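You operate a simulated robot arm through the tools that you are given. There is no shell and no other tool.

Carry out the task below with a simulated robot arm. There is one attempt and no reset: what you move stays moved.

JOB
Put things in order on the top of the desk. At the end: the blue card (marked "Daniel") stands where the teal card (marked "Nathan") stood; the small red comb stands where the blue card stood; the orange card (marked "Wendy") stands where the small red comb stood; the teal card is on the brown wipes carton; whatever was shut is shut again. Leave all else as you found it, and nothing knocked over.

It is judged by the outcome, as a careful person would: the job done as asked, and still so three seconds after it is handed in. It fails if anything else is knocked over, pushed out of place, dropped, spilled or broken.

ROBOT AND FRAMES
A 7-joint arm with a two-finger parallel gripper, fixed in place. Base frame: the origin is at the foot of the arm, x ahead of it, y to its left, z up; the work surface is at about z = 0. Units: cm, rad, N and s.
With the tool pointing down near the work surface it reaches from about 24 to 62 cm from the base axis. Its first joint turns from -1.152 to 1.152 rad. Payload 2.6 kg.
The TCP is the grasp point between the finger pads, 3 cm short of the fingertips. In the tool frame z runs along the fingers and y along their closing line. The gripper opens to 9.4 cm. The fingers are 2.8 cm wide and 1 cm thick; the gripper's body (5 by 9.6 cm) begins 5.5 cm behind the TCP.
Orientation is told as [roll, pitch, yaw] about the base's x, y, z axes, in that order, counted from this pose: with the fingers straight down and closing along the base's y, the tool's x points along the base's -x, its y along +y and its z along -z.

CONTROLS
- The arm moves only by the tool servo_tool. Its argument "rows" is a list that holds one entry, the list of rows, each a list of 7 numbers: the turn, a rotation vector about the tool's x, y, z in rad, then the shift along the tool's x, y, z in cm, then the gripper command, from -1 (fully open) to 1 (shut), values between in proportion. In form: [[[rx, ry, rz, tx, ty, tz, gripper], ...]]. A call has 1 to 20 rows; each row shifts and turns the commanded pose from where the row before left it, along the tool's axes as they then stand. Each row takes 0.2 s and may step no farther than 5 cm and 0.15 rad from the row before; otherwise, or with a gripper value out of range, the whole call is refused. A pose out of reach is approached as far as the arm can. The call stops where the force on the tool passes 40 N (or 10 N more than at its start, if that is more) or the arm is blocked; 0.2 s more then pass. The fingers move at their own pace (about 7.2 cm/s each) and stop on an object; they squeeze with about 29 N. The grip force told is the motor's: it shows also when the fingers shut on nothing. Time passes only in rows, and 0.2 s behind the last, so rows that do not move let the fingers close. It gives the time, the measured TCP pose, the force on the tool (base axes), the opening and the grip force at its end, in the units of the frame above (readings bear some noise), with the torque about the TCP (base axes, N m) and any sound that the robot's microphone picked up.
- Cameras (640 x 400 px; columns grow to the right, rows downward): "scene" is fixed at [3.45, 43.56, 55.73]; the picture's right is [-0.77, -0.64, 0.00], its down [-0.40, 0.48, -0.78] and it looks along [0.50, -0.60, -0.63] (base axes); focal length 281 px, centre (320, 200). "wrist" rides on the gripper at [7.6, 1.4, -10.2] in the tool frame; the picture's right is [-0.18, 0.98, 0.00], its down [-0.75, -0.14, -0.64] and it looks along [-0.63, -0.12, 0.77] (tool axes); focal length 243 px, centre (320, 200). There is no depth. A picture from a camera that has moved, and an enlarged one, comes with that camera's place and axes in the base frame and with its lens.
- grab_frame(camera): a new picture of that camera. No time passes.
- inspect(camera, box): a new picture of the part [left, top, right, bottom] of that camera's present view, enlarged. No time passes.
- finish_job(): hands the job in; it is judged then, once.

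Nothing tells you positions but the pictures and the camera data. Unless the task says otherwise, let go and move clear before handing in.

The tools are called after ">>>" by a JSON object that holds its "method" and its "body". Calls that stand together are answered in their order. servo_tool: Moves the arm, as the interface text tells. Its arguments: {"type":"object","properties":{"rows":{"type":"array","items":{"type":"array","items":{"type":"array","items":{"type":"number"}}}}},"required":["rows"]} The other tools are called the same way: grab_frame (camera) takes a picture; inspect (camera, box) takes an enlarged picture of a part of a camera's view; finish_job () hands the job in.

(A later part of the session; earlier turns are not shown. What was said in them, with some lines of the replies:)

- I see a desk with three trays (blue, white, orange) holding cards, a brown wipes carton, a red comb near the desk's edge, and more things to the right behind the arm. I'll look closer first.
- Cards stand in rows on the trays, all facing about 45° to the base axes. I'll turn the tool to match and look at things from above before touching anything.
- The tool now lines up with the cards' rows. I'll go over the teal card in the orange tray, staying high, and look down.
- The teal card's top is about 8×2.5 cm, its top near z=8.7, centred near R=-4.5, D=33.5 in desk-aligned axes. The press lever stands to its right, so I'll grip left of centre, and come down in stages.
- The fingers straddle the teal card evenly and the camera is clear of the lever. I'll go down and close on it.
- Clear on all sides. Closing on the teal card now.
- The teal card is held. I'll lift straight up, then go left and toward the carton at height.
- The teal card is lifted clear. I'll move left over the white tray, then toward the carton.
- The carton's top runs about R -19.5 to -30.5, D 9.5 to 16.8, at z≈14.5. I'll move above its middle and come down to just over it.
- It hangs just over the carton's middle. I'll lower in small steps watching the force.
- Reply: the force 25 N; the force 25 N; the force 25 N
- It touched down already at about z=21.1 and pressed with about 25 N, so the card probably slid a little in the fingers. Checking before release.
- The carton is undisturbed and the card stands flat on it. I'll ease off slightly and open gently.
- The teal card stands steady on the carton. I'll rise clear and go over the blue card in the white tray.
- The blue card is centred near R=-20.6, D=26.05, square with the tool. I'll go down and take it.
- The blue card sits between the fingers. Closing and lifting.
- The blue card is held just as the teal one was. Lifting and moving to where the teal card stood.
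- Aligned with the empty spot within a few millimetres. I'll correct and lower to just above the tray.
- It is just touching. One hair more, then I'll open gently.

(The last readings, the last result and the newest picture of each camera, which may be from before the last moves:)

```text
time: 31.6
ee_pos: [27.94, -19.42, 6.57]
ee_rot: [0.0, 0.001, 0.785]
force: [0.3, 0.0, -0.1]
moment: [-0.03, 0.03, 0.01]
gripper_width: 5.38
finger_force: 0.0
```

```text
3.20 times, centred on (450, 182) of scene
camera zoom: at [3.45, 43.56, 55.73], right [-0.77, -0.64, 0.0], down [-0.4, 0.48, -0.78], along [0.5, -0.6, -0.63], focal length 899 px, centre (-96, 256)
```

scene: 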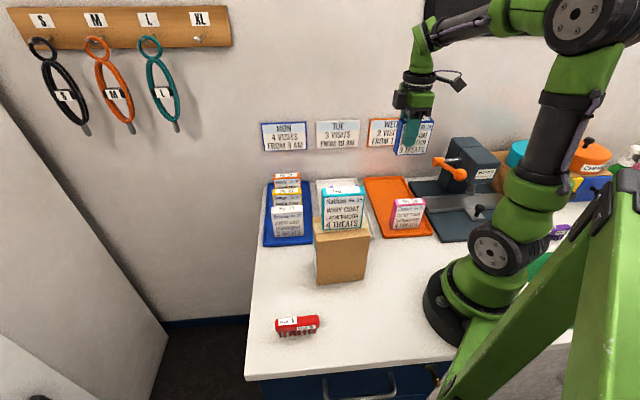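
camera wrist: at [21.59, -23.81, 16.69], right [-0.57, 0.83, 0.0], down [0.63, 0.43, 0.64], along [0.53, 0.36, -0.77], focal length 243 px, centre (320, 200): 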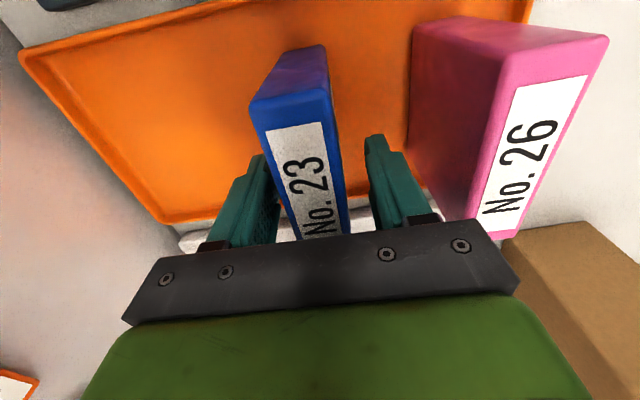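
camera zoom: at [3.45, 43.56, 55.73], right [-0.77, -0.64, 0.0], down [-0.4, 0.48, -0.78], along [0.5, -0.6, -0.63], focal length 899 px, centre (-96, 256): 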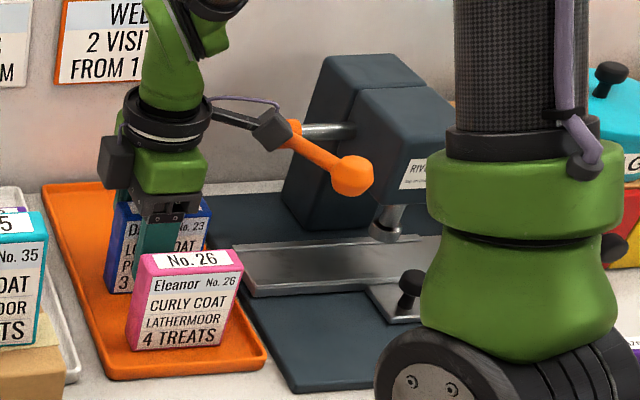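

The blue card stands where the teal one stood. I'll rise and travel around over the blue tray toward the comb.

>>> {"method": "servo_tool", "body": {"rows": [[[0, 0, 0, 0, 0, -2, -0.15], [0, 0, 0, 0, 0, -4, -0.15], [0, 0, 0, 0, 0, -4, -0.15], [0, 0, 0, 0, 0, -4, -0.15], [0, 0, 0, 0, 0, -4, -0.15], [0, 0, 0, 0, 0, -4, -0.15], [0, 0, 0, 0, 0, -3, -0.15], [0, 0, 0, -4.9, 0, 0, -0.15], [0, 0, 0, -4.9, 0, 0, -0.15], [0, 0, 0, -4.9, 0, 0, -0.15], [0, 0, 0, -4.9, 0, 0, -0.15], [0, 0, 0, -4.9, 0, 0, -0.15], [0, 0, 0, -4.9, 0, 0, -0.15], [0, 0, 0, 0, 0, 0, -0.15]]]}}

>>> {"method": "grab_frame", "body": {"camera": "wrist"}}

>>> {"method": "grab_frame", "body": {"camera": "scene"}}

>>> {"method": "inspect", "body": {"camera": "wrist", "box": [220, 0, 440, 137]}}

```text
time: 34.6
ee_pos: [48.8, 1.58, 31.38]
ee_rot: [0.002, 0.002, 0.785]
force: [-0.8, 0.0, -0.5]
moment: [0.01, 0.03, 0.0]
gripper_width: 5.41
finger_force: 0.1
```

```text
taken
camera wrist: at [42.32, -2.96, 41.61], right [-0.56, 0.83, 0.0], down [0.63, 0.43, 0.64], along [0.53, 0.36, -0.77], focal length 243 px, centre (320, 200)
```

wrist: 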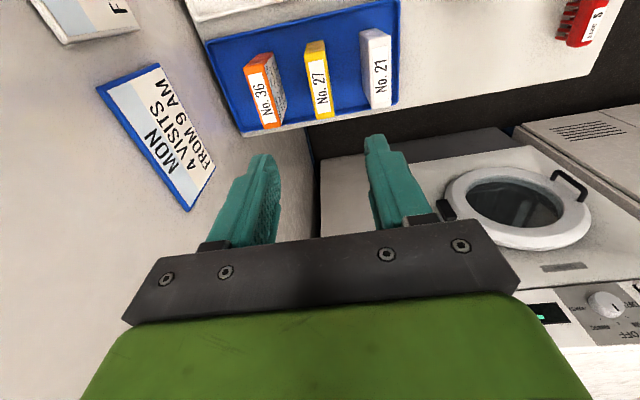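

```text
taken
```

scene: 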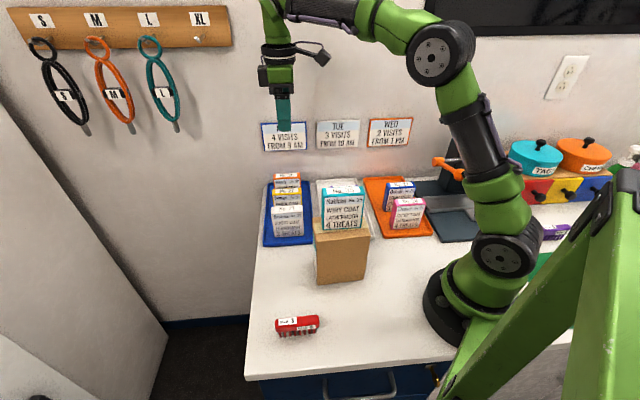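

```text
2.91 times, centred on (330, 68) of wrist
camera zoom: at [42.32, -2.96, 41.61], right [-0.56, 0.83, 0.0], down [0.63, 0.43, 0.64], along [0.53, 0.36, -0.77], focal length 706 px, centre (291, 582)
```

zoom: 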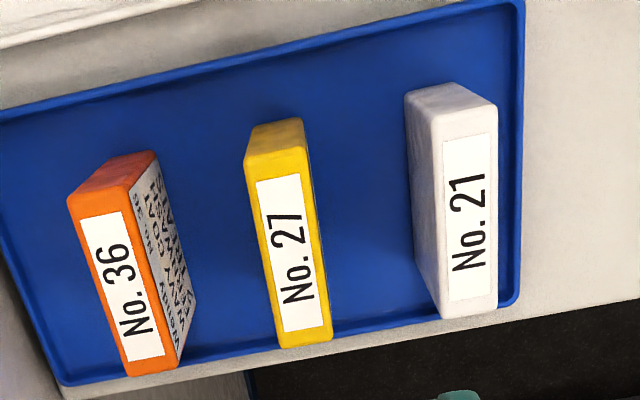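

The three cards in the blue tray are clear to see; Wendy is near R=-36.5, D=41.2. Now over to the comb.

>>> {"method": "servo_tool", "body": {"rows": [[[0, 0, 0, 0, 4.9, 0, -0.15], [0, 0, 0, 0, 4.9, 0, -0.15], [0, 0, 0, 0, 4.9, 0, -0.15], [0, 0, 0, 0, 4.9, 0, -0.15], [0, 0, 0, 0, 4.9, 0, -0.15], [0, 0, 0, 0, 4.9, 0, -0.15], [0, 0, 0, 0, 4.9, 0, -0.15], [0, 0, 0, 0, 0, 4, -0.15], [0, 0, 0, 0, 0, 4, -0.15], [0, 0, 0, 0, 0, 0, -0.15]]]}}

>>> {"method": "grab_frame", "body": {"camera": "wrist"}}

>>> {"method": "grab_frame", "body": {"camera": "scene"}}

>>> {"method": "inspect", "body": {"camera": "wrist", "box": [220, 0, 440, 137]}}

```text
time: 36.8
ee_pos: [24.33, 25.84, 23.47]
ee_rot: [-0.001, -0.003, 0.788]
force: [0.3, 0.2, 0.9]
moment: [0.03, -0.03, 0.0]
gripper_width: 5.4
finger_force: 0.0
```

```text
taken
camera wrist: at [18.03, 21.3, 33.71], right [-0.56, 0.83, 0.0], down [0.63, 0.43, 0.64], along [0.53, 0.36, -0.77], focal length 243 px, centre (320, 200)
```

wrist: 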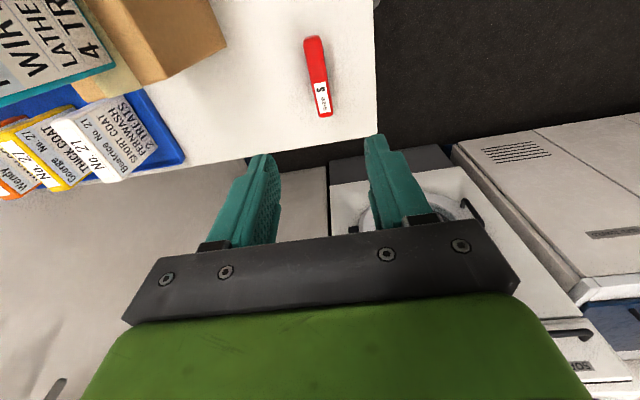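

```text
taken
```

scene: 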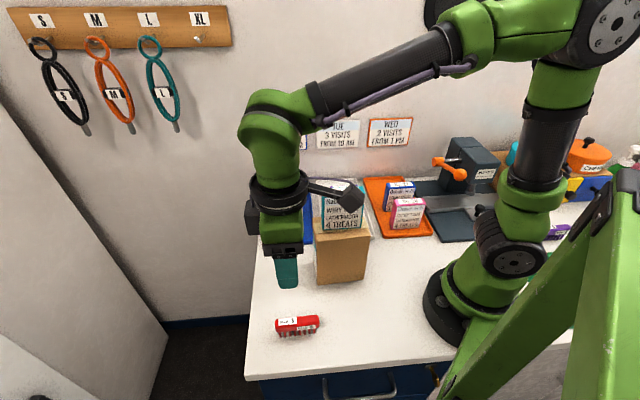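

```text
2.91 times, centred on (330, 68) of wrist
camera zoom: at [18.03, 21.3, 33.71], right [-0.56, 0.83, 0.0], down [0.63, 0.43, 0.64], along [0.53, 0.36, -0.77], focal length 706 px, centre (291, 582)
```

zoom: 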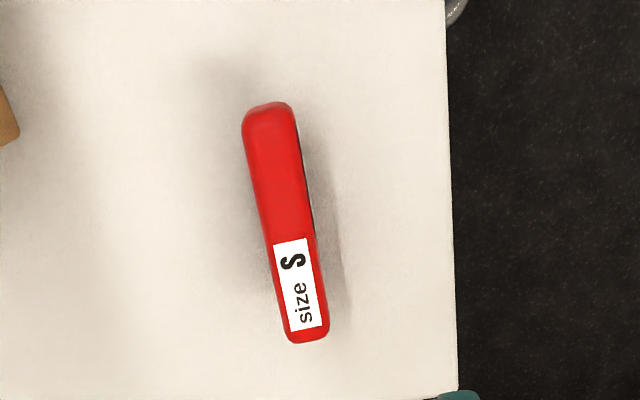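

The comb lies along the tool's axis, centred near R=-35.0, D=-0.95, its top near z=3.8. I'll come down over it.

>>> {"method": "servo_tool", "body": {"rows": [[[0, 0, 0, 0.45, -0.12, 0, -0.15], [0, 0, 0, 0, 0, 4, -0.15], [0, 0, 0, 0, 0, 4, -0.15], [0, 0, 0, 0, 0, 4, -0.15], [0, 0, 0, 0, 0, 2, -0.15], [0, 0, 0, 0, 0, 0, -0.15]]]}}

>>> {"method": "grab_frame", "body": {"camera": "wrist"}}

>>> {"method": "inspect", "body": {"camera": "scene", "box": [240, 260, 400, 360]}}

```text
time: 38.2
ee_pos: [24.15, 25.49, 9.42]
ee_rot: [-0.002, 0.0, 0.785]
force: [0.5, -1.3, -0.2]
moment: [0.02, 0.02, -0.03]
gripper_width: 5.41
finger_force: 0.1
```

```text
taken
camera wrist: at [17.86, 20.98, 19.61], right [-0.56, 0.83, 0.0], down [0.63, 0.43, 0.64], along [0.53, 0.36, -0.77], focal length 243 px, centre (320, 200)
```

wrist: 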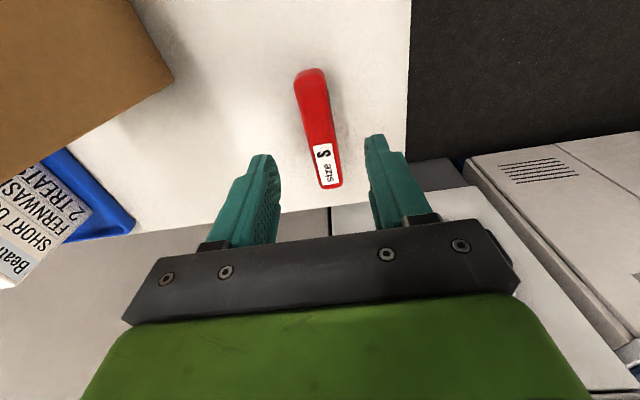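

```text
4.00 times, centred on (320, 310) of scene
camera zoom: at [3.45, 43.56, 55.73], right [-0.77, -0.64, 0.0], down [-0.4, 0.48, -0.78], along [0.5, -0.6, -0.63], focal length 1124 px, centre (320, -240)
```

zoom: 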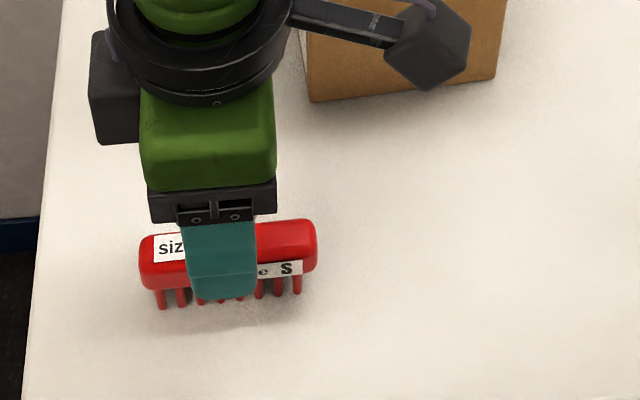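

Centred well. Going down to grip it, fingertips about 1 cm off the desk.

>>> {"method": "servo_tool", "body": {"rows": [[[0, 0, 0, 0, 0, 2.5, -0.15], [0, 0, 0, 0, 0, 2, -0.15], [0, 0, 0, 0, 0, 1, -0.15], [0, 0, 0, 0, 0, 0, -0.15]]]}}

>>> {"method": "inspect", "body": {"camera": "scene", "box": [240, 260, 400, 360]}}

>>> {"method": "grab_frame", "body": {"camera": "wrist"}}

```text
time: 39.2
ee_pos: [24.21, 25.35, 3.89]
ee_rot: [0.0, 0.001, 0.784]
force: [-0.2, 0.2, 0.9]
moment: [0.0, 0.02, 0.01]
gripper_width: 5.41
finger_force: 0.1
```

```text
4.00 times, centred on (320, 310) of scene
camera zoom: at [3.45, 43.56, 55.73], right [-0.77, -0.64, 0.0], down [-0.4, 0.48, -0.78], along [0.5, -0.6, -0.63], focal length 1124 px, centre (320, -240)
```

zoom: 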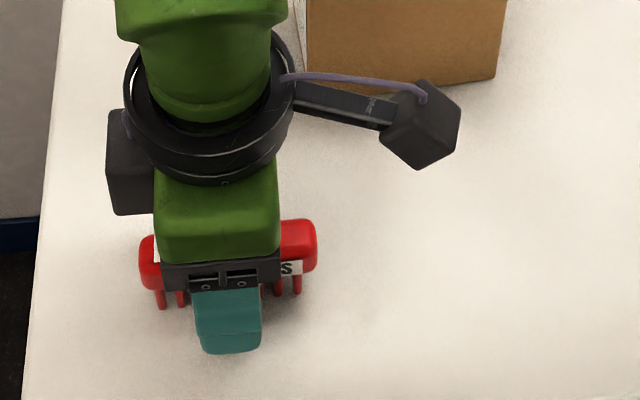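

```text
taken
camera wrist: at [17.86, 20.96, 14.19], right [-0.57, 0.82, 0.0], down [0.63, 0.43, 0.64], along [0.53, 0.36, -0.77], focal length 243 px, centre (320, 200)
```

wrist: 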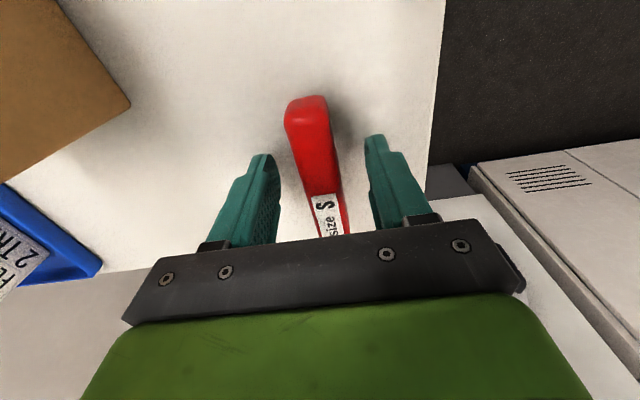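

>>> {"method": "servo_tool", "body": {"rows": [[[0, 0, 0, 0, 0, 0, 0.3], [0, 0, 0, 0, 0, 0, 0.5], [0, 0, 0, 0, 0, 0, 1], [0, 0, 0, 0, 0, 0, 1]]]}}

>>> {"method": "grab_frame", "body": {"camera": "wrist"}}

```text
time: 40.2
ee_pos: [24.14, 25.47, 3.89]
ee_rot: [0.001, -0.001, 0.785]
force: [0.0, 0.0, 0.2]
moment: [-0.02, 0.02, -0.02]
gripper_width: 2.33
finger_force: 29.2
```

```text
taken
camera wrist: at [17.87, 20.96, 14.21], right [-0.57, 0.82, 0.0], down [0.63, 0.43, 0.64], along [0.53, 0.36, -0.77], focal length 243 px, centre (320, 200)
```

wrist: 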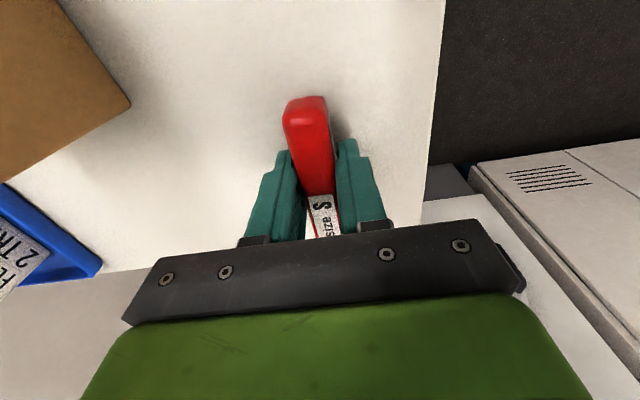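

The comb is held. I'll lift it and carry it over the blue tray row, then across to where the blue card stood.

>>> {"method": "servo_tool", "body": {"rows": [[[0, 0, 0, 0, 0, -1, 1], [0, 0, 0, 0, 0, -3, 1], [0, 0, 0, 0, 0, -4, 1], [0, 0, 0, 0, 0, -4, 1], [0, 0, 0, 0, 0, -4, 1], [0, 0, 0, 0, 0, -4, 1], [0, 0, 0, 0, 0, -4, 1], [0, 0, 0, 0, -4.5, 0, 1], [0, 0, 0, 0, -4.5, 0, 1], [0, 0, 0, 0, -4.5, 0, 1], [0, 0, 0, 0, -4.5, 0, 1], [0, 0, 0, 0, -4.5, 0, 1], [0, 0, 0, 0, -4.5, 0, 1], [0, 0, 0, 3.6, 0, 0, 1], [0, 0, 0, 3.6, 0, 0, 1], [0, 0, 0, 3.6, 0, 0, 1], [0, 0, 0, 3.6, 0, 0, 1], [0, 0, 0, 0, 0, 0, 1]]]}}

>>> {"method": "grab_frame", "body": {"camera": "wrist"}}

>>> {"method": "grab_frame", "body": {"camera": "scene"}}

```text
time: 44.0
ee_pos: [33.15, -3.83, 27.85]
ee_rot: [0.002, -0.001, 0.786]
force: [0.3, -0.8, 0.7]
moment: [-0.02, -0.02, -0.03]
gripper_width: 2.33
finger_force: 28.4
```

```text
taken
camera wrist: at [26.85, -8.22, 38.08], right [-0.57, 0.82, 0.0], down [0.63, 0.43, 0.64], along [0.53, 0.36, -0.77], focal length 243 px, centre (320, 200)
```

wrist: 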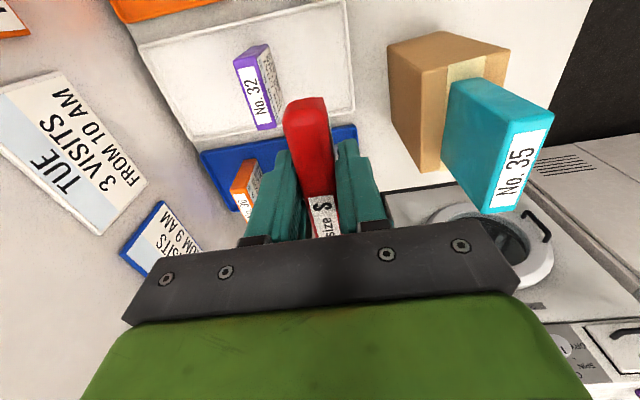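

```text
taken
```

scene: 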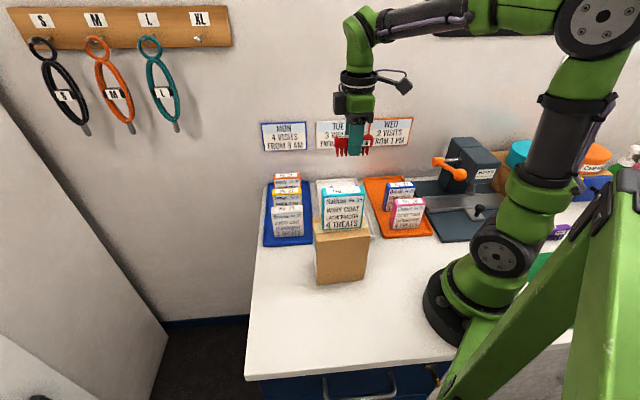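

Over the blue card's old spot. Lowering to just above the tray floor.

>>> {"method": "servo_tool", "body": {"rows": [[[0, 0, 0, 0.05, 0.05, 4, 1], [0, 0, 0, 0, 0, 4, 1], [0, 0, 0, 0, 0, 4, 1], [0, 0, 0, 0, 0, 4, 1], [0, 0, 0, 0, 0, 4, 1], [0, 0, 0, 0, 0, 2, 1], [0, 0, 0, 0, 0, 0, 1], [0, 0, 0, 0, 0, 0, 1]]]}}

>>> {"method": "grab_frame", "body": {"camera": "wrist"}}

>>> {"method": "inspect", "body": {"camera": "scene", "box": [270, 100, 430, 240]}}

```text
time: 45.8
ee_pos: [33.05, -4.08, 5.96]
ee_rot: [0.002, 0.0, 0.787]
force: [-1.3, 0.3, -0.9]
moment: [-0.02, -0.01, 0.0]
gripper_width: 2.3
finger_force: 28.8
```

```text
taken
camera wrist: at [26.79, -8.51, 16.08], right [-0.57, 0.82, 0.0], down [0.63, 0.43, 0.64], along [0.53, 0.36, -0.77], focal length 243 px, centre (320, 200)
```

wrist: 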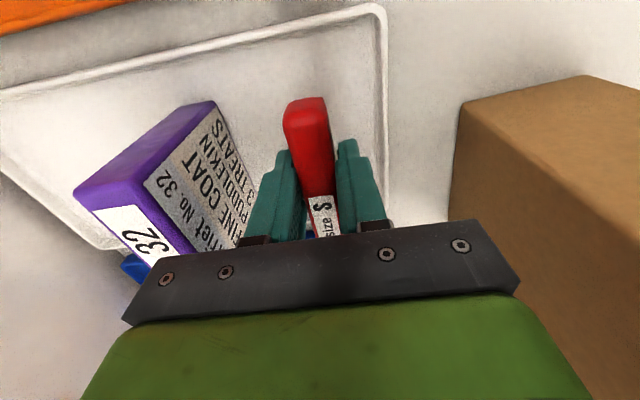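

```text
2.86 times, centred on (350, 170) of scene
camera zoom: at [3.45, 43.56, 55.73], right [-0.77, -0.64, 0.0], down [-0.4, 0.48, -0.78], along [0.5, -0.6, -0.63], focal length 803 px, centre (234, 286)
```

zoom: 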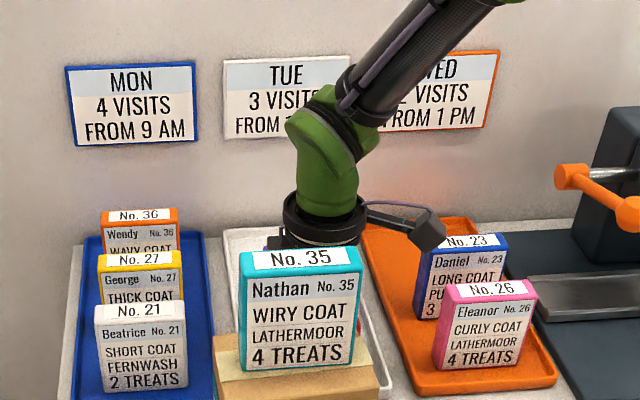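

>>> {"method": "servo_tool", "body": {"rows": [[[0, 0, 0, -0.12, 0.12, 0, 1], [0, 0, 0, 0, 0, 0.4, 1], [0, 0, 0, 0, 0, 0.3, 1], [0, 0, 0, 0, 0, 0, 1]]]}}

```text
time: 46.8
ee_pos: [33.08, -3.93, 5.26]
ee_rot: [0.0, 0.0, 0.786]
force: [-0.4, 0.4, -0.5]
moment: [-0.01, 0.01, -0.02]
gripper_width: 2.34
finger_force: 29.4
```

>>> {"method": "servo_tool", "body": {"rows": [[[0, 0, 0, 0, 0, 0.15, 1], [0, 0, 0, 0, 0, 0, 1]]]}}

```text
time: 47.4
ee_pos: [32.96, -3.81, 5.15]
ee_rot: [0.0, 0.0, 0.785]
force: [0.1, -0.1, 0.0]
moment: [0.01, -0.04, -0.03]
gripper_width: 2.29
finger_force: 28.7
```

>>> {"method": "servo_tool", "body": {"rows": [[[0, 0, 0, 0, 0, 0.15, 1], [0, 0, 0, 0, 0, 0, 1]]]}}

```text
time: 48.0
ee_pos: [33.07, -3.84, 4.9]
ee_rot: [0.001, 0.001, 0.786]
force: [0.3, 0.4, -0.2]
moment: [0.02, 0.01, -0.01]
gripper_width: 2.32
finger_force: 29.3
```

>>> {"method": "servo_tool", "body": {"rows": [[[0, 0, 0, 0, 0, 0.12, 1], [0, 0, 0, 0, 0, 0, 1]]]}}

```text
time: 48.6
ee_pos: [33.03, -3.87, 4.86]
ee_rot: [-0.001, -0.001, 0.785]
force: [-0.2, 0.0, -1.0]
moment: [-0.01, 0.02, -0.04]
gripper_width: 2.35
finger_force: 29.2
```

>>> {"method": "servo_tool", "body": {"rows": [[[0, 0, 0, 0, 0, 0.12, 1], [0, 0, 0, 0, 0, 0, 1]]]}}

```text
time: 49.2
ee_pos: [33.13, -3.85, 4.69]
ee_rot: [0.0, 0.0, 0.787]
force: [0.3, -0.3, -0.5]
moment: [0.0, 0.02, 0.0]
gripper_width: 2.34
finger_force: 28.8
```

>>> {"method": "servo_tool", "body": {"rows": [[[0, 0, 0, 0, 0, 0.12, 1], [0, 0, 0, 0, 0, 0, 1]]]}}

```text
time: 49.8
ee_pos: [33.02, -3.89, 4.61]
ee_rot: [-0.001, -0.003, 0.785]
force: [0.3, -0.1, -0.9]
moment: [-0.02, -0.01, -0.02]
gripper_width: 2.33
finger_force: 28.7
```

>>> {"method": "servo_tool", "body": {"rows": [[[0, 0, 0, 0, 0, 0.12, 1], [0, 0, 0, 0, 0, 0, 1]]]}}

```text
time: 50.4
ee_pos: [33.1, -3.9, 4.56]
ee_rot: [-0.001, 0.0, 0.787]
force: [-0.5, 0.6, -1.1]
moment: [-0.01, 0.01, 0.02]
gripper_width: 2.32
finger_force: 28.6
```

>>> {"method": "servo_tool", "body": {"rows": [[[0, 0, 0, 0, 0, 0.1, 1], [0, 0, 0, 0, 0, 0, 1]]]}}

```text
time: 51.0
ee_pos: [33.02, -3.88, 4.36]
ee_rot: [-0.001, -0.001, 0.786]
force: [0.2, -1.1, 0.1]
moment: [0.02, -0.04, 0.01]
gripper_width: 2.36
finger_force: 28.9
```

>>> {"method": "servo_tool", "body": {"rows": [[[0, 0, 0, 0, 0, 0.1, 1], [0, 0, 0, 0, 0, 0, 1]]]}}

```text
time: 51.6
ee_pos: [33.12, -3.87, 4.37]
ee_rot: [-0.001, -0.002, 0.786]
force: [-5.8, -1.1, 23.2]
moment: [-0.08, 0.14, -0.01]
gripper_width: 2.31
finger_force: 28.9
```

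It touches the tray floor at about z=4.35. I'll ease up a touch and open gently.

>>> {"method": "servo_tool", "body": {"rows": [[[0, 0, 0, 0, 0, -0.06, 1], [0, 0, 0, 0, 0, 0, 1]]]}}

>>> {"method": "servo_tool", "body": {"rows": [[[0, 0, 0, 0, 0, 0, 0.42], [0, 0, 0, 0, 0, 0, 0.3], [0, 0, 0, 0, 0, 0, 0.15], [0, 0, 0, 0, 0, 0, 0.0], [0, 0, 0, 0, 0, 0, -0.1], [0, 0, 0, 0, 0, 0, -0.1]]]}}

>>> {"method": "grab_frame", "body": {"camera": "wrist"}}

```text
time: 52.2
ee_pos: [33.12, -3.84, 4.4]
ee_rot: [0.0, -0.002, 0.786]
force: [1.7, -0.3, 7.1]
moment: [-0.03, -0.17, 0.01]
gripper_width: 2.33
finger_force: 28.2
```

```text
time: 53.6
ee_pos: [33.0, -3.85, 4.4]
ee_rot: [0.0, -0.001, 0.787]
force: [0.2, -1.1, -0.1]
moment: [0.03, 0.05, 0.02]
gripper_width: 5.16
finger_force: 0.0
```

```text
taken
camera wrist: at [26.77, -8.29, 14.57], right [-0.56, 0.83, 0.0], down [0.63, 0.43, 0.64], along [0.53, 0.36, -0.77], focal length 243 px, centre (320, 200)
```

wrist: 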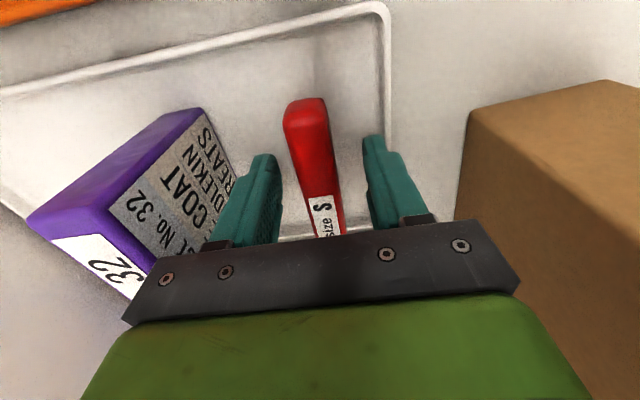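

The comb stands in the white tray where the blue card was. I'll rise and go over the orange card.

>>> {"method": "servo_tool", "body": {"rows": [[[0, 0, 0, 0, 0, -2, -0.1], [0, 0, 0, 0, 0, -4, -0.15], [0, 0, 0, 0, 0, -4, -0.15], [0, 0, 0, 0, 0, -4, -0.15], [0, 0, 0, 0, 0, -4, -0.15], [0, 0, 0, 0, 0, -3, -0.15], [0, 0, 0, -3.97, -3.78, 0, -0.15], [0, 0, 0, -3.97, -3.78, 0, -0.15], [0, 0, 0, -3.97, -3.78, 0, -0.15], [0, 0, 0, -3.97, -3.78, 0, -0.15], [0, 0, 0, 0, 0, 0, -0.15], [0, 0, 0, 0, 0, 0, -0.15]]]}}

>>> {"method": "grab_frame", "body": {"camera": "wrist"}}

>>> {"method": "grab_frame", "body": {"camera": "scene"}}

>>> {"method": "inspect", "body": {"camera": "wrist", "box": [220, 0, 440, 137]}}

```text
refused: row 7 steps farther than a row can; nothing moved
```

```text
taken
camera wrist: at [26.77, -8.29, 14.57], right [-0.56, 0.83, 0.0], down [0.63, 0.43, 0.64], along [0.53, 0.36, -0.77], focal length 243 px, centre (320, 200)
```

wrist: 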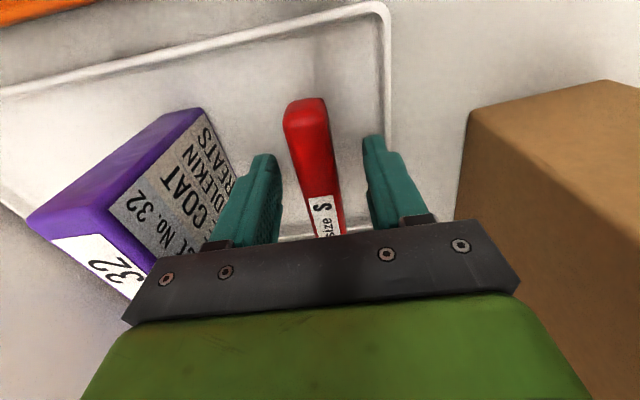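

```text
taken
```

scene: 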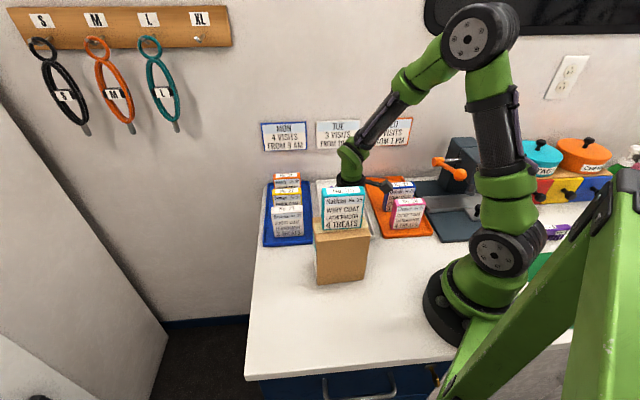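

```text
2.91 times, centred on (330, 68) of wrist
camera zoom: at [26.77, -8.29, 14.57], right [-0.56, 0.83, 0.0], down [0.63, 0.43, 0.64], along [0.53, 0.36, -0.77], focal length 706 px, centre (291, 582)
```

zoom: 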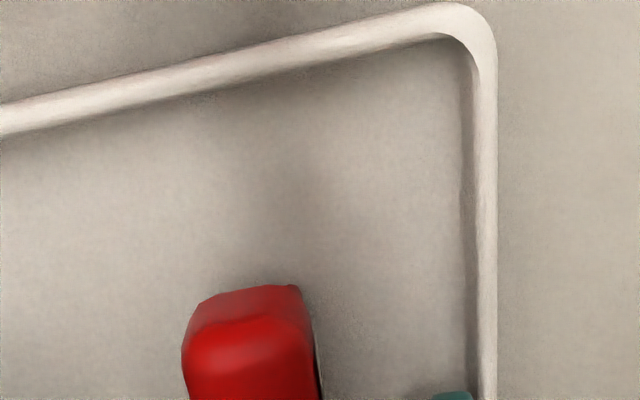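

That call was refused because of a step over 5 cm; nothing moved and the comb stands well. I'll split the sideways move into smaller steps.

>>> {"method": "servo_tool", "body": {"rows": [[[0, 0, 0, 0, 0, -2, -0.1], [0, 0, 0, 0, 0, -4, -0.15], [0, 0, 0, 0, 0, -4, -0.15], [0, 0, 0, 0, 0, -4, -0.15], [0, 0, 0, 0, 0, -4, -0.15], [0, 0, 0, 0, 0, -3, -0.15], [0, 0, 0, -3.18, -3.02, 0, -0.15], [0, 0, 0, -3.18, -3.02, 0, -0.15], [0, 0, 0, -3.18, -3.02, 0, -0.15], [0, 0, 0, -3.18, -3.02, 0, -0.15], [0, 0, 0, -3.18, -3.02, 0, -0.15], [0, 0, 0, 0, 0, 0, -0.15], [0, 0, 0, 0, 0, 0, -0.15]]]}}

>>> {"method": "grab_frame", "body": {"camera": "wrist"}}

>>> {"method": "grab_frame", "body": {"camera": "scene"}}

>>> {"method": "inspect", "body": {"camera": "wrist", "box": [220, 0, 440, 137]}}

```text
time: 56.4
ee_pos: [54.89, -3.3, 25.3]
ee_rot: [0.0, -0.001, 0.784]
force: [0.6, 0.8, -0.6]
moment: [0.02, -0.01, 0.0]
gripper_width: 5.4
finger_force: 0.2
```

```text
taken
camera wrist: at [48.55, -7.69, 35.63], right [-0.57, 0.82, 0.0], down [0.63, 0.43, 0.64], along [0.53, 0.36, -0.77], focal length 243 px, centre (320, 200)
```

wrist: 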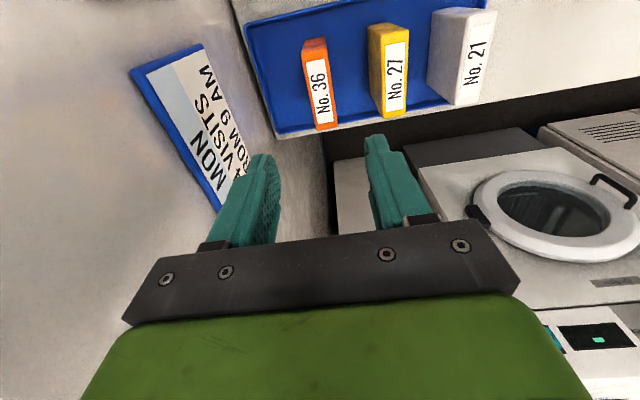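

```text
taken
```

scene: 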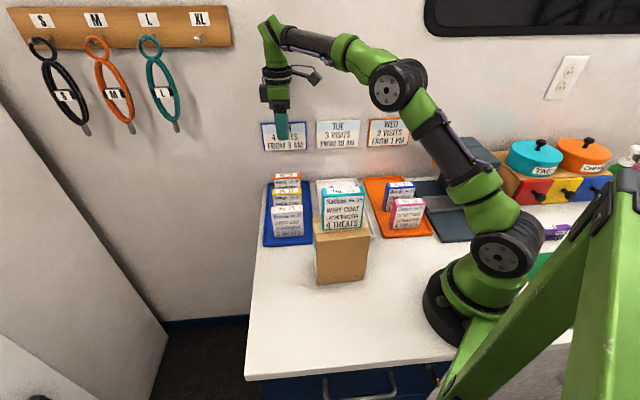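

```text
2.91 times, centred on (330, 68) of wrist
camera zoom: at [48.55, -7.69, 35.63], right [-0.57, 0.82, 0.0], down [0.63, 0.43, 0.64], along [0.53, 0.36, -0.77], focal length 706 px, centre (291, 582)
```

zoom: 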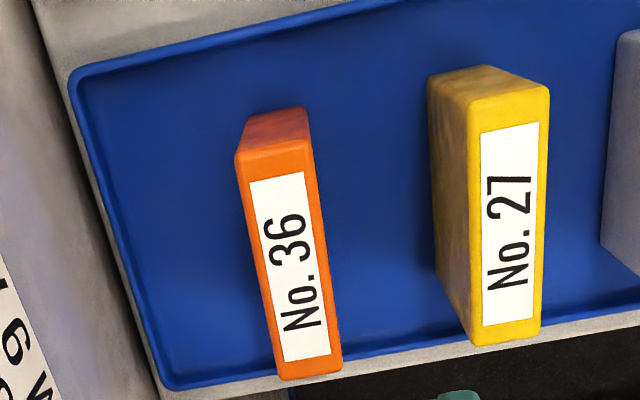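

Wendy is right under the tool. Going down in two stages to take it.

>>> {"method": "servo_tool", "body": {"rows": [[[0, 0, 0, -0.05, 0.08, 0, -0.15], [0, 0, 0, 0, 0, 4, -0.15], [0, 0, 0, 0, 0, 4, -0.15], [0, 0, 0, 0, 0, 3, -0.15], [0, 0, 0, 0, 0, 0, -0.15], [0, 0, 0, 0, 0, 0, -0.15]]]}}

>>> {"method": "grab_frame", "body": {"camera": "wrist"}}

>>> {"method": "inspect", "body": {"camera": "scene", "box": [240, 100, 400, 240]}}

```text
time: 57.8
ee_pos: [54.81, -3.15, 14.47]
ee_rot: [0.001, 0.001, 0.787]
force: [0.5, 0.2, 0.4]
moment: [0.02, 0.02, -0.01]
gripper_width: 5.42
finger_force: 0.0
```

```text
taken
camera wrist: at [48.61, -7.53, 24.63], right [-0.56, 0.83, 0.0], down [0.63, 0.43, 0.64], along [0.53, 0.36, -0.77], focal length 243 px, centre (320, 200)
```

wrist: 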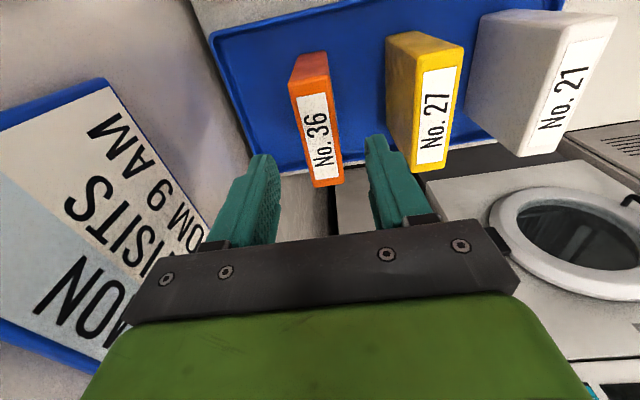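

```text
2.86 times, centred on (320, 170) of scene
camera zoom: at [3.45, 43.56, 55.73], right [-0.77, -0.64, 0.0], down [-0.4, 0.48, -0.78], along [0.5, -0.6, -0.63], focal length 803 px, centre (320, 286)
```

zoom: 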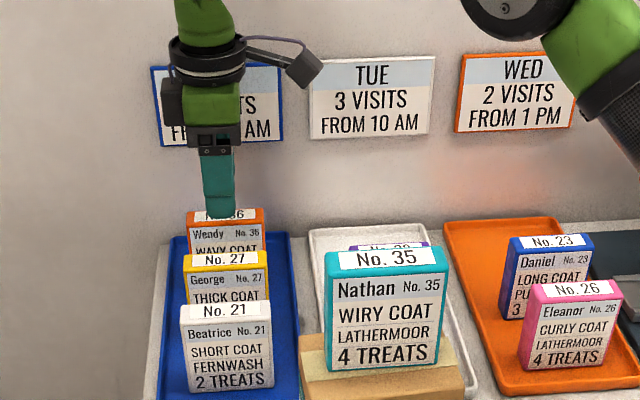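

>>> {"method": "servo_tool", "body": {"rows": [[[0, 0, 0, 0, 0, 3, -0.15], [0, 0, 0, 0, 0, 3, -0.15], [0, 0, 0, 0, 0, 1.8, -0.15], [0, 0, 0, 0, 0, 0, -0.15]]]}}

>>> {"method": "grab_frame", "body": {"camera": "wrist"}}

```text
time: 58.8
ee_pos: [54.87, -3.03, 6.38]
ee_rot: [0.0, -0.003, 0.784]
force: [-0.3, 0.1, 0.0]
moment: [0.0, -0.03, 0.03]
gripper_width: 5.44
finger_force: 0.1
```

```text
taken
camera wrist: at [48.6, -7.5, 16.65], right [-0.56, 0.83, 0.0], down [0.63, 0.43, 0.64], along [0.53, 0.36, -0.77], focal length 243 px, centre (320, 200)
```

wrist: 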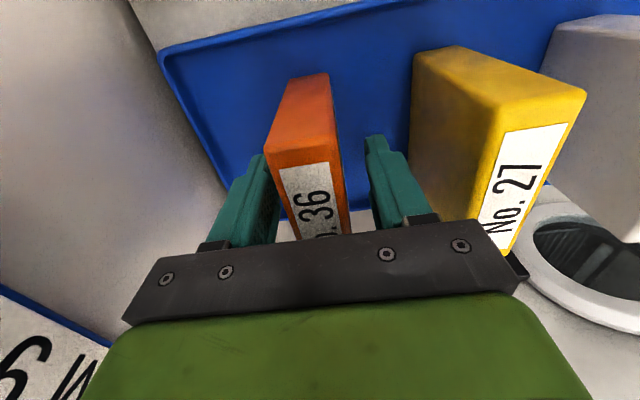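

>>> {"method": "servo_tool", "body": {"rows": [[[0, 0, 0, 0, 0, 0, 0.3], [0, 0, 0, 0, 0, 0, 0.6], [0, 0, 0, 0, 0, 0, 1], [0, 0, 0, 0, 0, 0, 1]]]}}

>>> {"method": "grab_frame", "body": {"camera": "wrist"}}

```text
time: 59.8
ee_pos: [54.96, -3.03, 6.46]
ee_rot: [0.001, 0.0, 0.785]
force: [-0.2, -0.3, -0.7]
moment: [0.02, -0.03, 0.0]
gripper_width: 2.97
finger_force: 29.3
```

```text
taken
camera wrist: at [48.6, -7.49, 16.68], right [-0.56, 0.83, 0.0], down [0.63, 0.43, 0.64], along [0.53, 0.36, -0.77], focal length 243 px, centre (320, 200)
```

wrist: 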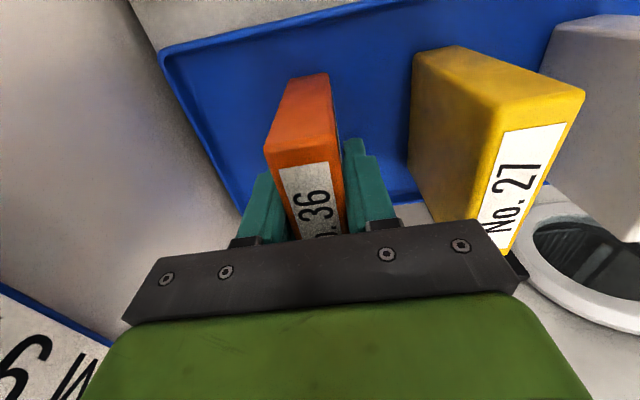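

Wendy is held. Lifting straight up, then carrying it forward to where the comb stood.

>>> {"method": "servo_tool", "body": {"rows": [[[0, 0, 0, 0, 0, -1, 1], [0, 0, 0, 0, 0, -3, 1], [0, 0, 0, 0, 0, -4, 1], [0, 0, 0, 0, 0, -4, 1], [0, 0, 0, 0, 0, -4, 1], [0, 0, 0, 0, 0, -4, 1], [0, 0, 0, 0, 0, 0, 1], [0, 0, 0, 0.17, 4.66, 0, 1], [0, 0, 0, 0.17, 4.66, 0, 1], [0, 0, 0, 0.17, 4.66, 0, 1], [0, 0, 0, 0.17, 4.66, 0, 1], [0, 0, 0, 0.17, 4.66, 0, 1], [0, 0, 0, 0.17, 4.66, 0, 1], [0, 0, 0, 0.17, 4.66, 0, 1], [0, 0, 0, 0.17, 4.66, 0, 1], [0, 0, 0, 0.17, 4.66, 0, 1], [0, 0, 0, 0, 0, 0, 1], [0, 0, 0, 0, 0, 0, 1]]]}}

>>> {"method": "grab_frame", "body": {"camera": "wrist"}}

>>> {"method": "grab_frame", "body": {"camera": "scene"}}

```text
time: 63.6
ee_pos: [24.06, 25.43, 26.39]
ee_rot: [0.001, -0.002, 0.785]
force: [0.4, -0.2, -0.4]
moment: [0.01, 0.02, -0.01]
gripper_width: 2.95
finger_force: 29.3
```

```text
taken
camera wrist: at [17.77, 20.98, 36.63], right [-0.56, 0.83, 0.0], down [0.63, 0.43, 0.64], along [0.53, 0.36, -0.77], focal length 243 px, centre (320, 200)
```

wrist: 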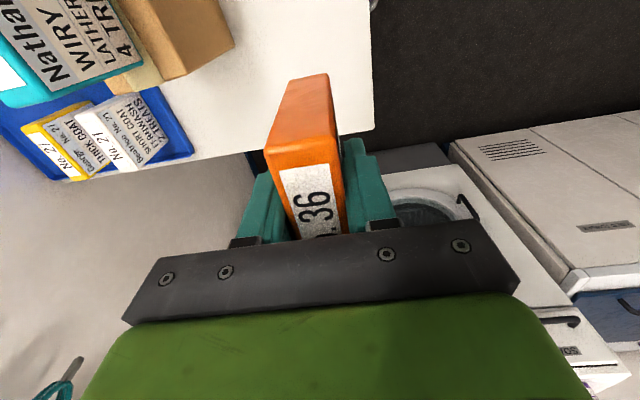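

```text
taken
```

scene: 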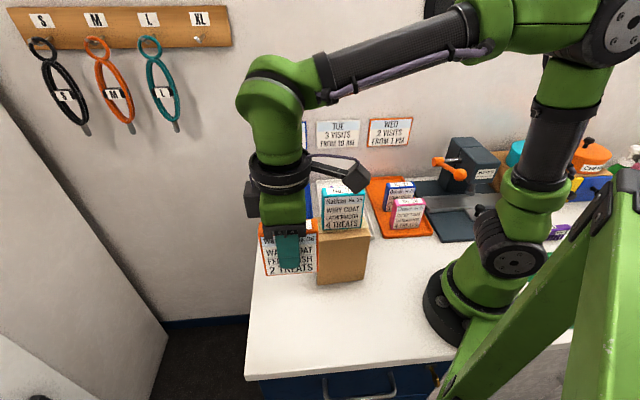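

Right over the comb's old spot. Lowering to just above the desk.

>>> {"method": "servo_tool", "body": {"rows": [[[0, 0, 0, 0, 0, 4, 1], [0, 0, 0, 0, 0, 4, 1], [0, 0, 0, 0, 0, 4, 1], [0, 0, 0, 0, 0, 4, 1], [0, 0, 0, 0, 0, 3, 1], [0, 0, 0, 0, 0, 0, 1], [0, 0, 0, 0, 0, 0, 1]]]}}

>>> {"method": "grab_frame", "body": {"camera": "wrist"}}

>>> {"method": "inspect", "body": {"camera": "scene", "box": [240, 200, 400, 360]}}

```text
time: 65.2
ee_pos: [24.26, 25.33, 7.46]
ee_rot: [-0.001, 0.001, 0.785]
force: [0.0, 0.1, -0.1]
moment: [0.01, 0.03, 0.04]
gripper_width: 2.98
finger_force: 29.8
```

```text
taken
camera wrist: at [17.88, 21.02, 17.68], right [-0.57, 0.82, 0.0], down [0.63, 0.43, 0.64], along [0.53, 0.36, -0.77], focal length 243 px, centre (320, 200)
```

wrist: 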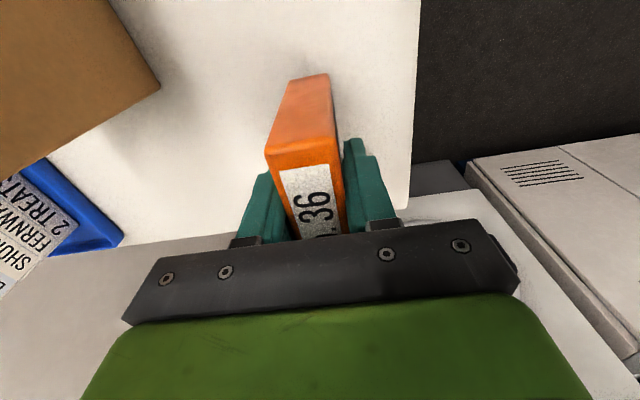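

```text
2.50 times, centred on (320, 280) of scene
camera zoom: at [3.45, 43.56, 55.73], right [-0.77, -0.64, 0.0], down [-0.4, 0.48, -0.78], along [0.5, -0.6, -0.63], focal length 703 px, centre (320, 0)
```

zoom: 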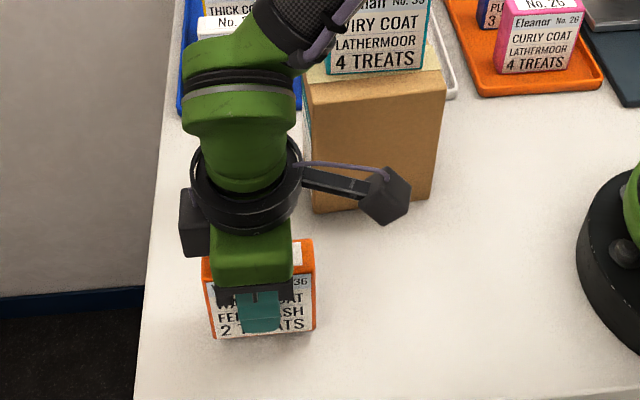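

>>> {"method": "servo_tool", "body": {"rows": [[[0, 0, 0, 0, 0, 0.5, 1], [0, 0, 0, 0, 0, 0.5, 1], [0, 0, 0, 0, 0, 0, 1]]]}}

```text
time: 66.0
ee_pos: [24.36, 25.5, 6.6]
ee_rot: [-0.001, -0.002, 0.785]
force: [0.1, 0.2, -1.0]
moment: [0.02, 0.05, -0.04]
gripper_width: 3.0
finger_force: 28.9
```

>>> {"method": "servo_tool", "body": {"rows": [[[0, 0, 0, 0, 0, 0.2, 1], [0, 0, 0, 0, 0, 0, 1]]]}}

```text
time: 66.6
ee_pos: [24.24, 25.41, 6.18]
ee_rot: [0.001, 0.0, 0.786]
force: [-0.7, -1.0, -0.8]
moment: [0.04, -0.01, 0.03]
gripper_width: 2.97
finger_force: 28.8
```

>>> {"method": "servo_tool", "body": {"rows": [[[0, 0, 0, 0, 0, 0.1, 1], [0, 0, 0, 0, 0, 0, 1]]]}}

```text
time: 67.2
ee_pos: [24.19, 25.39, 6.26]
ee_rot: [0.001, 0.0, 0.786]
force: [-0.1, -0.1, -0.3]
moment: [0.02, -0.01, -0.01]
gripper_width: 2.96
finger_force: 29.1
```

>>> {"method": "servo_tool", "body": {"rows": [[[0, 0, 0, 0, 0, 0.1, 1], [0, 0, 0, 0, 0, 0, 1]]]}}

```text
time: 67.8
ee_pos: [24.23, 25.52, 6.23]
ee_rot: [0.001, -0.001, 0.785]
force: [0.5, 0.2, -0.9]
moment: [-0.01, -0.04, 0.01]
gripper_width: 2.93
finger_force: 29.0
```

>>> {"method": "servo_tool", "body": {"rows": [[[0, 0, 0, 0, 0, 0.1, 1], [0, 0, 0, 0, 0, 0, 1]]]}}

```text
time: 68.4
ee_pos: [24.21, 25.38, 6.09]
ee_rot: [0.0, -0.003, 0.785]
force: [-1.2, -0.4, 2.5]
moment: [0.07, -0.02, 0.01]
gripper_width: 2.98
finger_force: 29.0
```

It is just touching the desk. A hair more, then opening gently.

>>> {"method": "servo_tool", "body": {"rows": [[[0, 0, 0, 0, 0, 0.04, 1], [0, 0, 0, 0, 0, 0, 1], [0, 0, 0, 0, 0, 0, 0.3], [0, 0, 0, 0, 0, 0, 0.2], [0, 0, 0, 0, 0, 0, 0.0], [0, 0, 0, 0, 0, 0, -0.15], [0, 0, 0, 0, 0, 0, -0.15]]]}}

>>> {"method": "grab_frame", "body": {"camera": "wrist"}}

>>> {"method": "inspect", "body": {"camera": "scene", "box": [240, 200, 400, 360]}}

```text
time: 70.0
ee_pos: [24.24, 25.48, 5.99]
ee_rot: [-0.001, -0.002, 0.786]
force: [-0.1, -0.7, 0.1]
moment: [-0.01, -0.01, 0.0]
gripper_width: 5.4
finger_force: 0.0
```

```text
taken
camera wrist: at [17.88, 20.98, 16.21], right [-0.56, 0.83, 0.0], down [0.63, 0.43, 0.64], along [0.53, 0.36, -0.77], focal length 243 px, centre (320, 200)
```

wrist: 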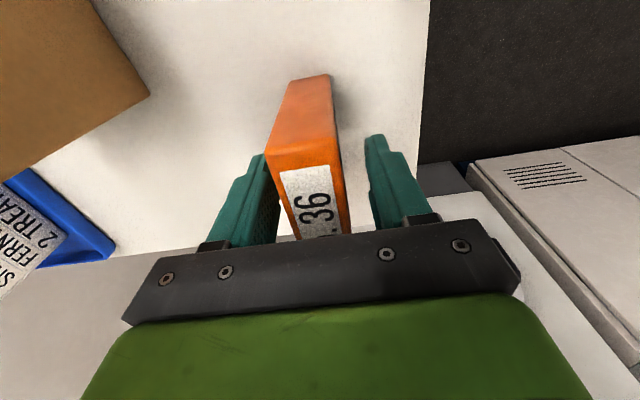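

```text
2.50 times, centred on (320, 280) of scene
camera zoom: at [3.45, 43.56, 55.73], right [-0.77, -0.64, 0.0], down [-0.4, 0.48, -0.78], along [0.5, -0.6, -0.63], focal length 703 px, centre (320, 0)
```

zoom: 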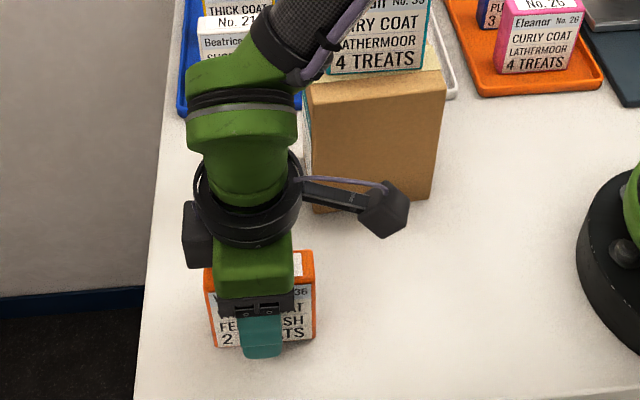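

Wendy stands free between the open fingers. I'll rise straight up and move away to view everything.

>>> {"method": "servo_tool", "body": {"rows": [[[0, 0, 0, 0, 0, -1.5, -0.15], [0, 0, 0, 0, 0, -3, -0.15], [0, 0, 0, 0, 0, -4, -0.15], [0, 0, 0, 0, 0, -4, -0.15], [0, 0, 0, 0, 0, -4, -0.15], [0, 0, 0, 0, 0, -4, -0.15], [0, 0, 0, 0, 0, -4, -0.15], [0, 0, 0, 0, 0, -4, -0.15], [0, 0, 0, 0, 0, -4, -0.15], [0, 0, 0, 0, -4, 0, -0.15], [0, 0, 0, 0, -4, 0, -0.15], [0, 0, 0, 0, -4, 0, -0.15], [0, 0, 0, 0, 0, 0, -0.15], [0, 0, 0, 0, 0, 0, -0.15]]]}}

>>> {"method": "grab_frame", "body": {"camera": "scene"}}

>>> {"method": "grab_frame", "body": {"camera": "wrist"}}

>>> {"method": "inspect", "body": {"camera": "scene", "box": [240, 160, 440, 350]}}

```text
time: 73.0
ee_pos: [32.75, 16.86, 38.62]
ee_rot: [0.0, 0.001, 0.786]
force: [0.5, 0.4, -0.6]
moment: [0.01, 0.0, -0.02]
gripper_width: 5.4
finger_force: 0.0
```

```text
taken
```

scene: 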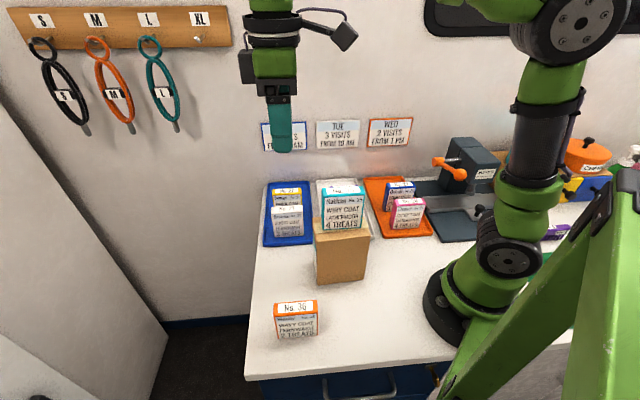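

```text
taken
camera wrist: at [26.48, 12.35, 48.72], right [-0.56, 0.83, 0.0], down [0.63, 0.43, 0.64], along [0.53, 0.36, -0.77], focal length 243 px, centre (320, 200)
```

wrist: 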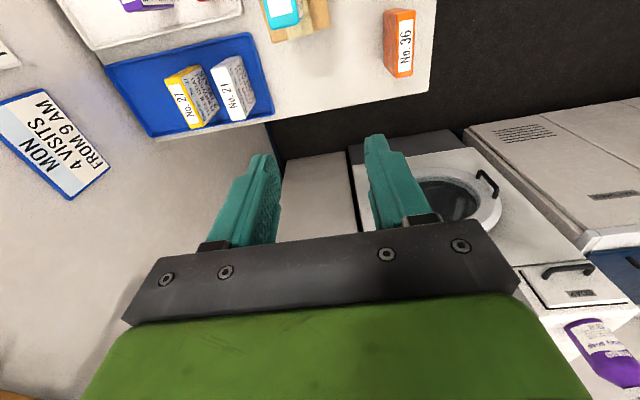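

```text
2.11 times, centred on (340, 255) of scene
camera zoom: at [3.45, 43.56, 55.73], right [-0.77, -0.64, 0.0], down [-0.4, 0.48, -0.78], along [0.5, -0.6, -0.63], focal length 592 px, centre (278, 84)
```

zoom: 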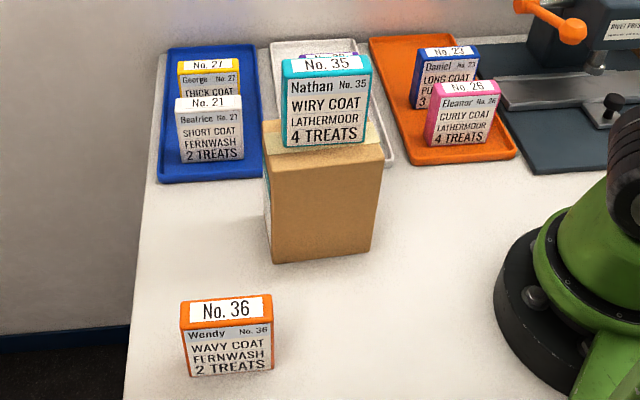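

Wendy stands where the comb was, teal is on the carton, and blue is in the orange tray. The comb is hidden from the scene camera, so I'll turn the wrist back to its start angle for a look.

>>> {"method": "servo_tool", "body": {"rows": [[[0, 0, 0.131, 0, 0, 0, -0.5], [0, 0, 0.131, 0, 0, 0, -1], [0, 0, 0.131, 0, 0, 0, -1], [0, 0, 0.131, 0, 0, 0, -1], [0, 0, 0.131, 0, 0, 0, -1], [0, 0, 0.131, 0, 0, 0, -1], [0, 0, 0, 0, 0, 0, -1], [0, 0, 0, 0, 0, 0, -1]]]}}

>>> {"method": "grab_frame", "body": {"camera": "wrist"}}

>>> {"method": "inspect", "body": {"camera": "wrist", "box": [0, 0, 320, 220]}}

>>> {"method": "grab_frame", "body": {"camera": "scene"}}

```text
time: 74.8
ee_pos: [32.81, 16.92, 38.61]
ee_rot: [0.002, 0.0, -0.002]
force: [-1.0, -0.3, 0.5]
moment: [0.0, 0.0, -0.03]
gripper_width: 9.4
finger_force: 0.1
```

```text
taken
camera wrist: at [25.17, 18.22, 48.79], right [0.19, 0.98, 0.0], down [0.75, -0.14, 0.64], along [0.63, -0.12, -0.77], focal length 243 px, centre (320, 200)
```

wrist: 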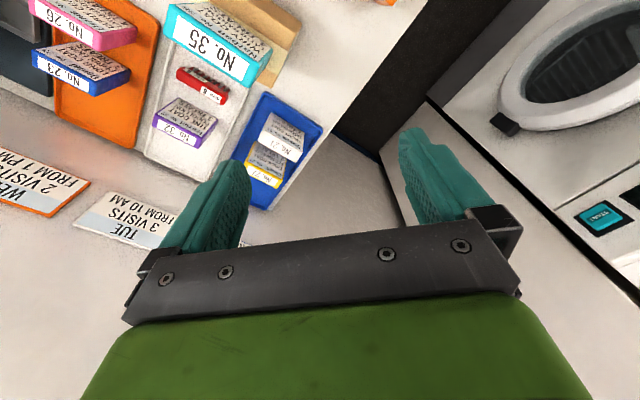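

```text
1.82 times, centred on (160, 110) of wrist
camera zoom: at [25.17, 18.22, 48.79], right [0.19, 0.98, 0.0], down [0.75, -0.14, 0.64], along [0.63, -0.12, -0.77], focal length 441 px, centre (611, 364)
```

zoom: 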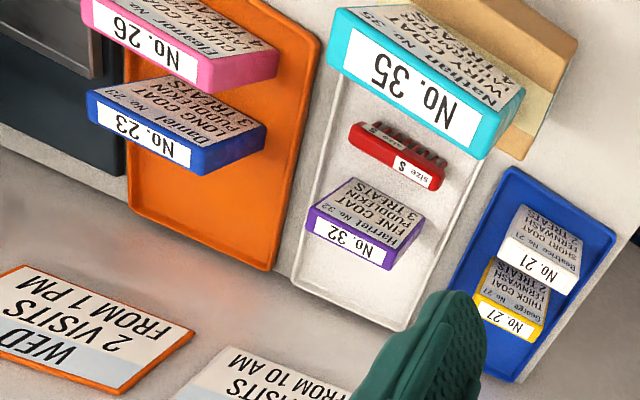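

```text
taken
```

scene: 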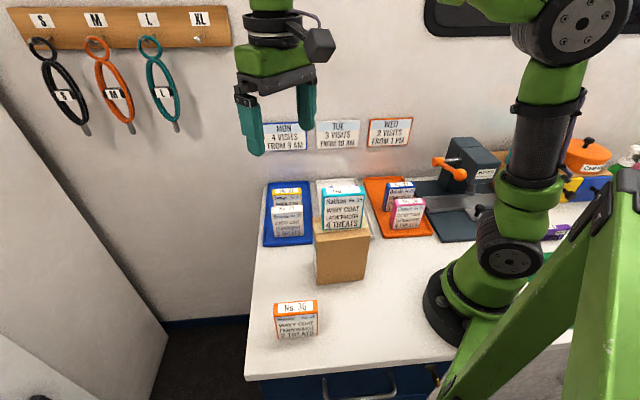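

Everything is in its place: blue where teal stood, the comb upright where blue stood, Wendy where the comb stood, and teal on the carton. Nothing else moved, I opened nothing, and the gripper is empty and clear, so I'm handing in.

>>> {"method": "finish_job", "body": {}}

```text
The job is handed in.
```

The job is done and handed in. In the last camera views, everything stood upright where you asked:

- **Blue card ("Daniel"):** it stands in the orange tray, where the teal card stood.
- **Small red comb:** it stands on its teeth in the white tray, where the blue card stood.
- **Orange card ("Wendy"):** it stands on the desk, where the comb stood.
- **Teal card ("Nathan"):** it stands on top of the brown wipes carton.

I opened nothing, so there was nothing to shut again. The other cards, the trays, the carton and the rivet press look just as they did at the start. While I set the teal card down it pressed on the carton with about 25 N, but the carton did not shift. The gripper is empty and clear of the desk.
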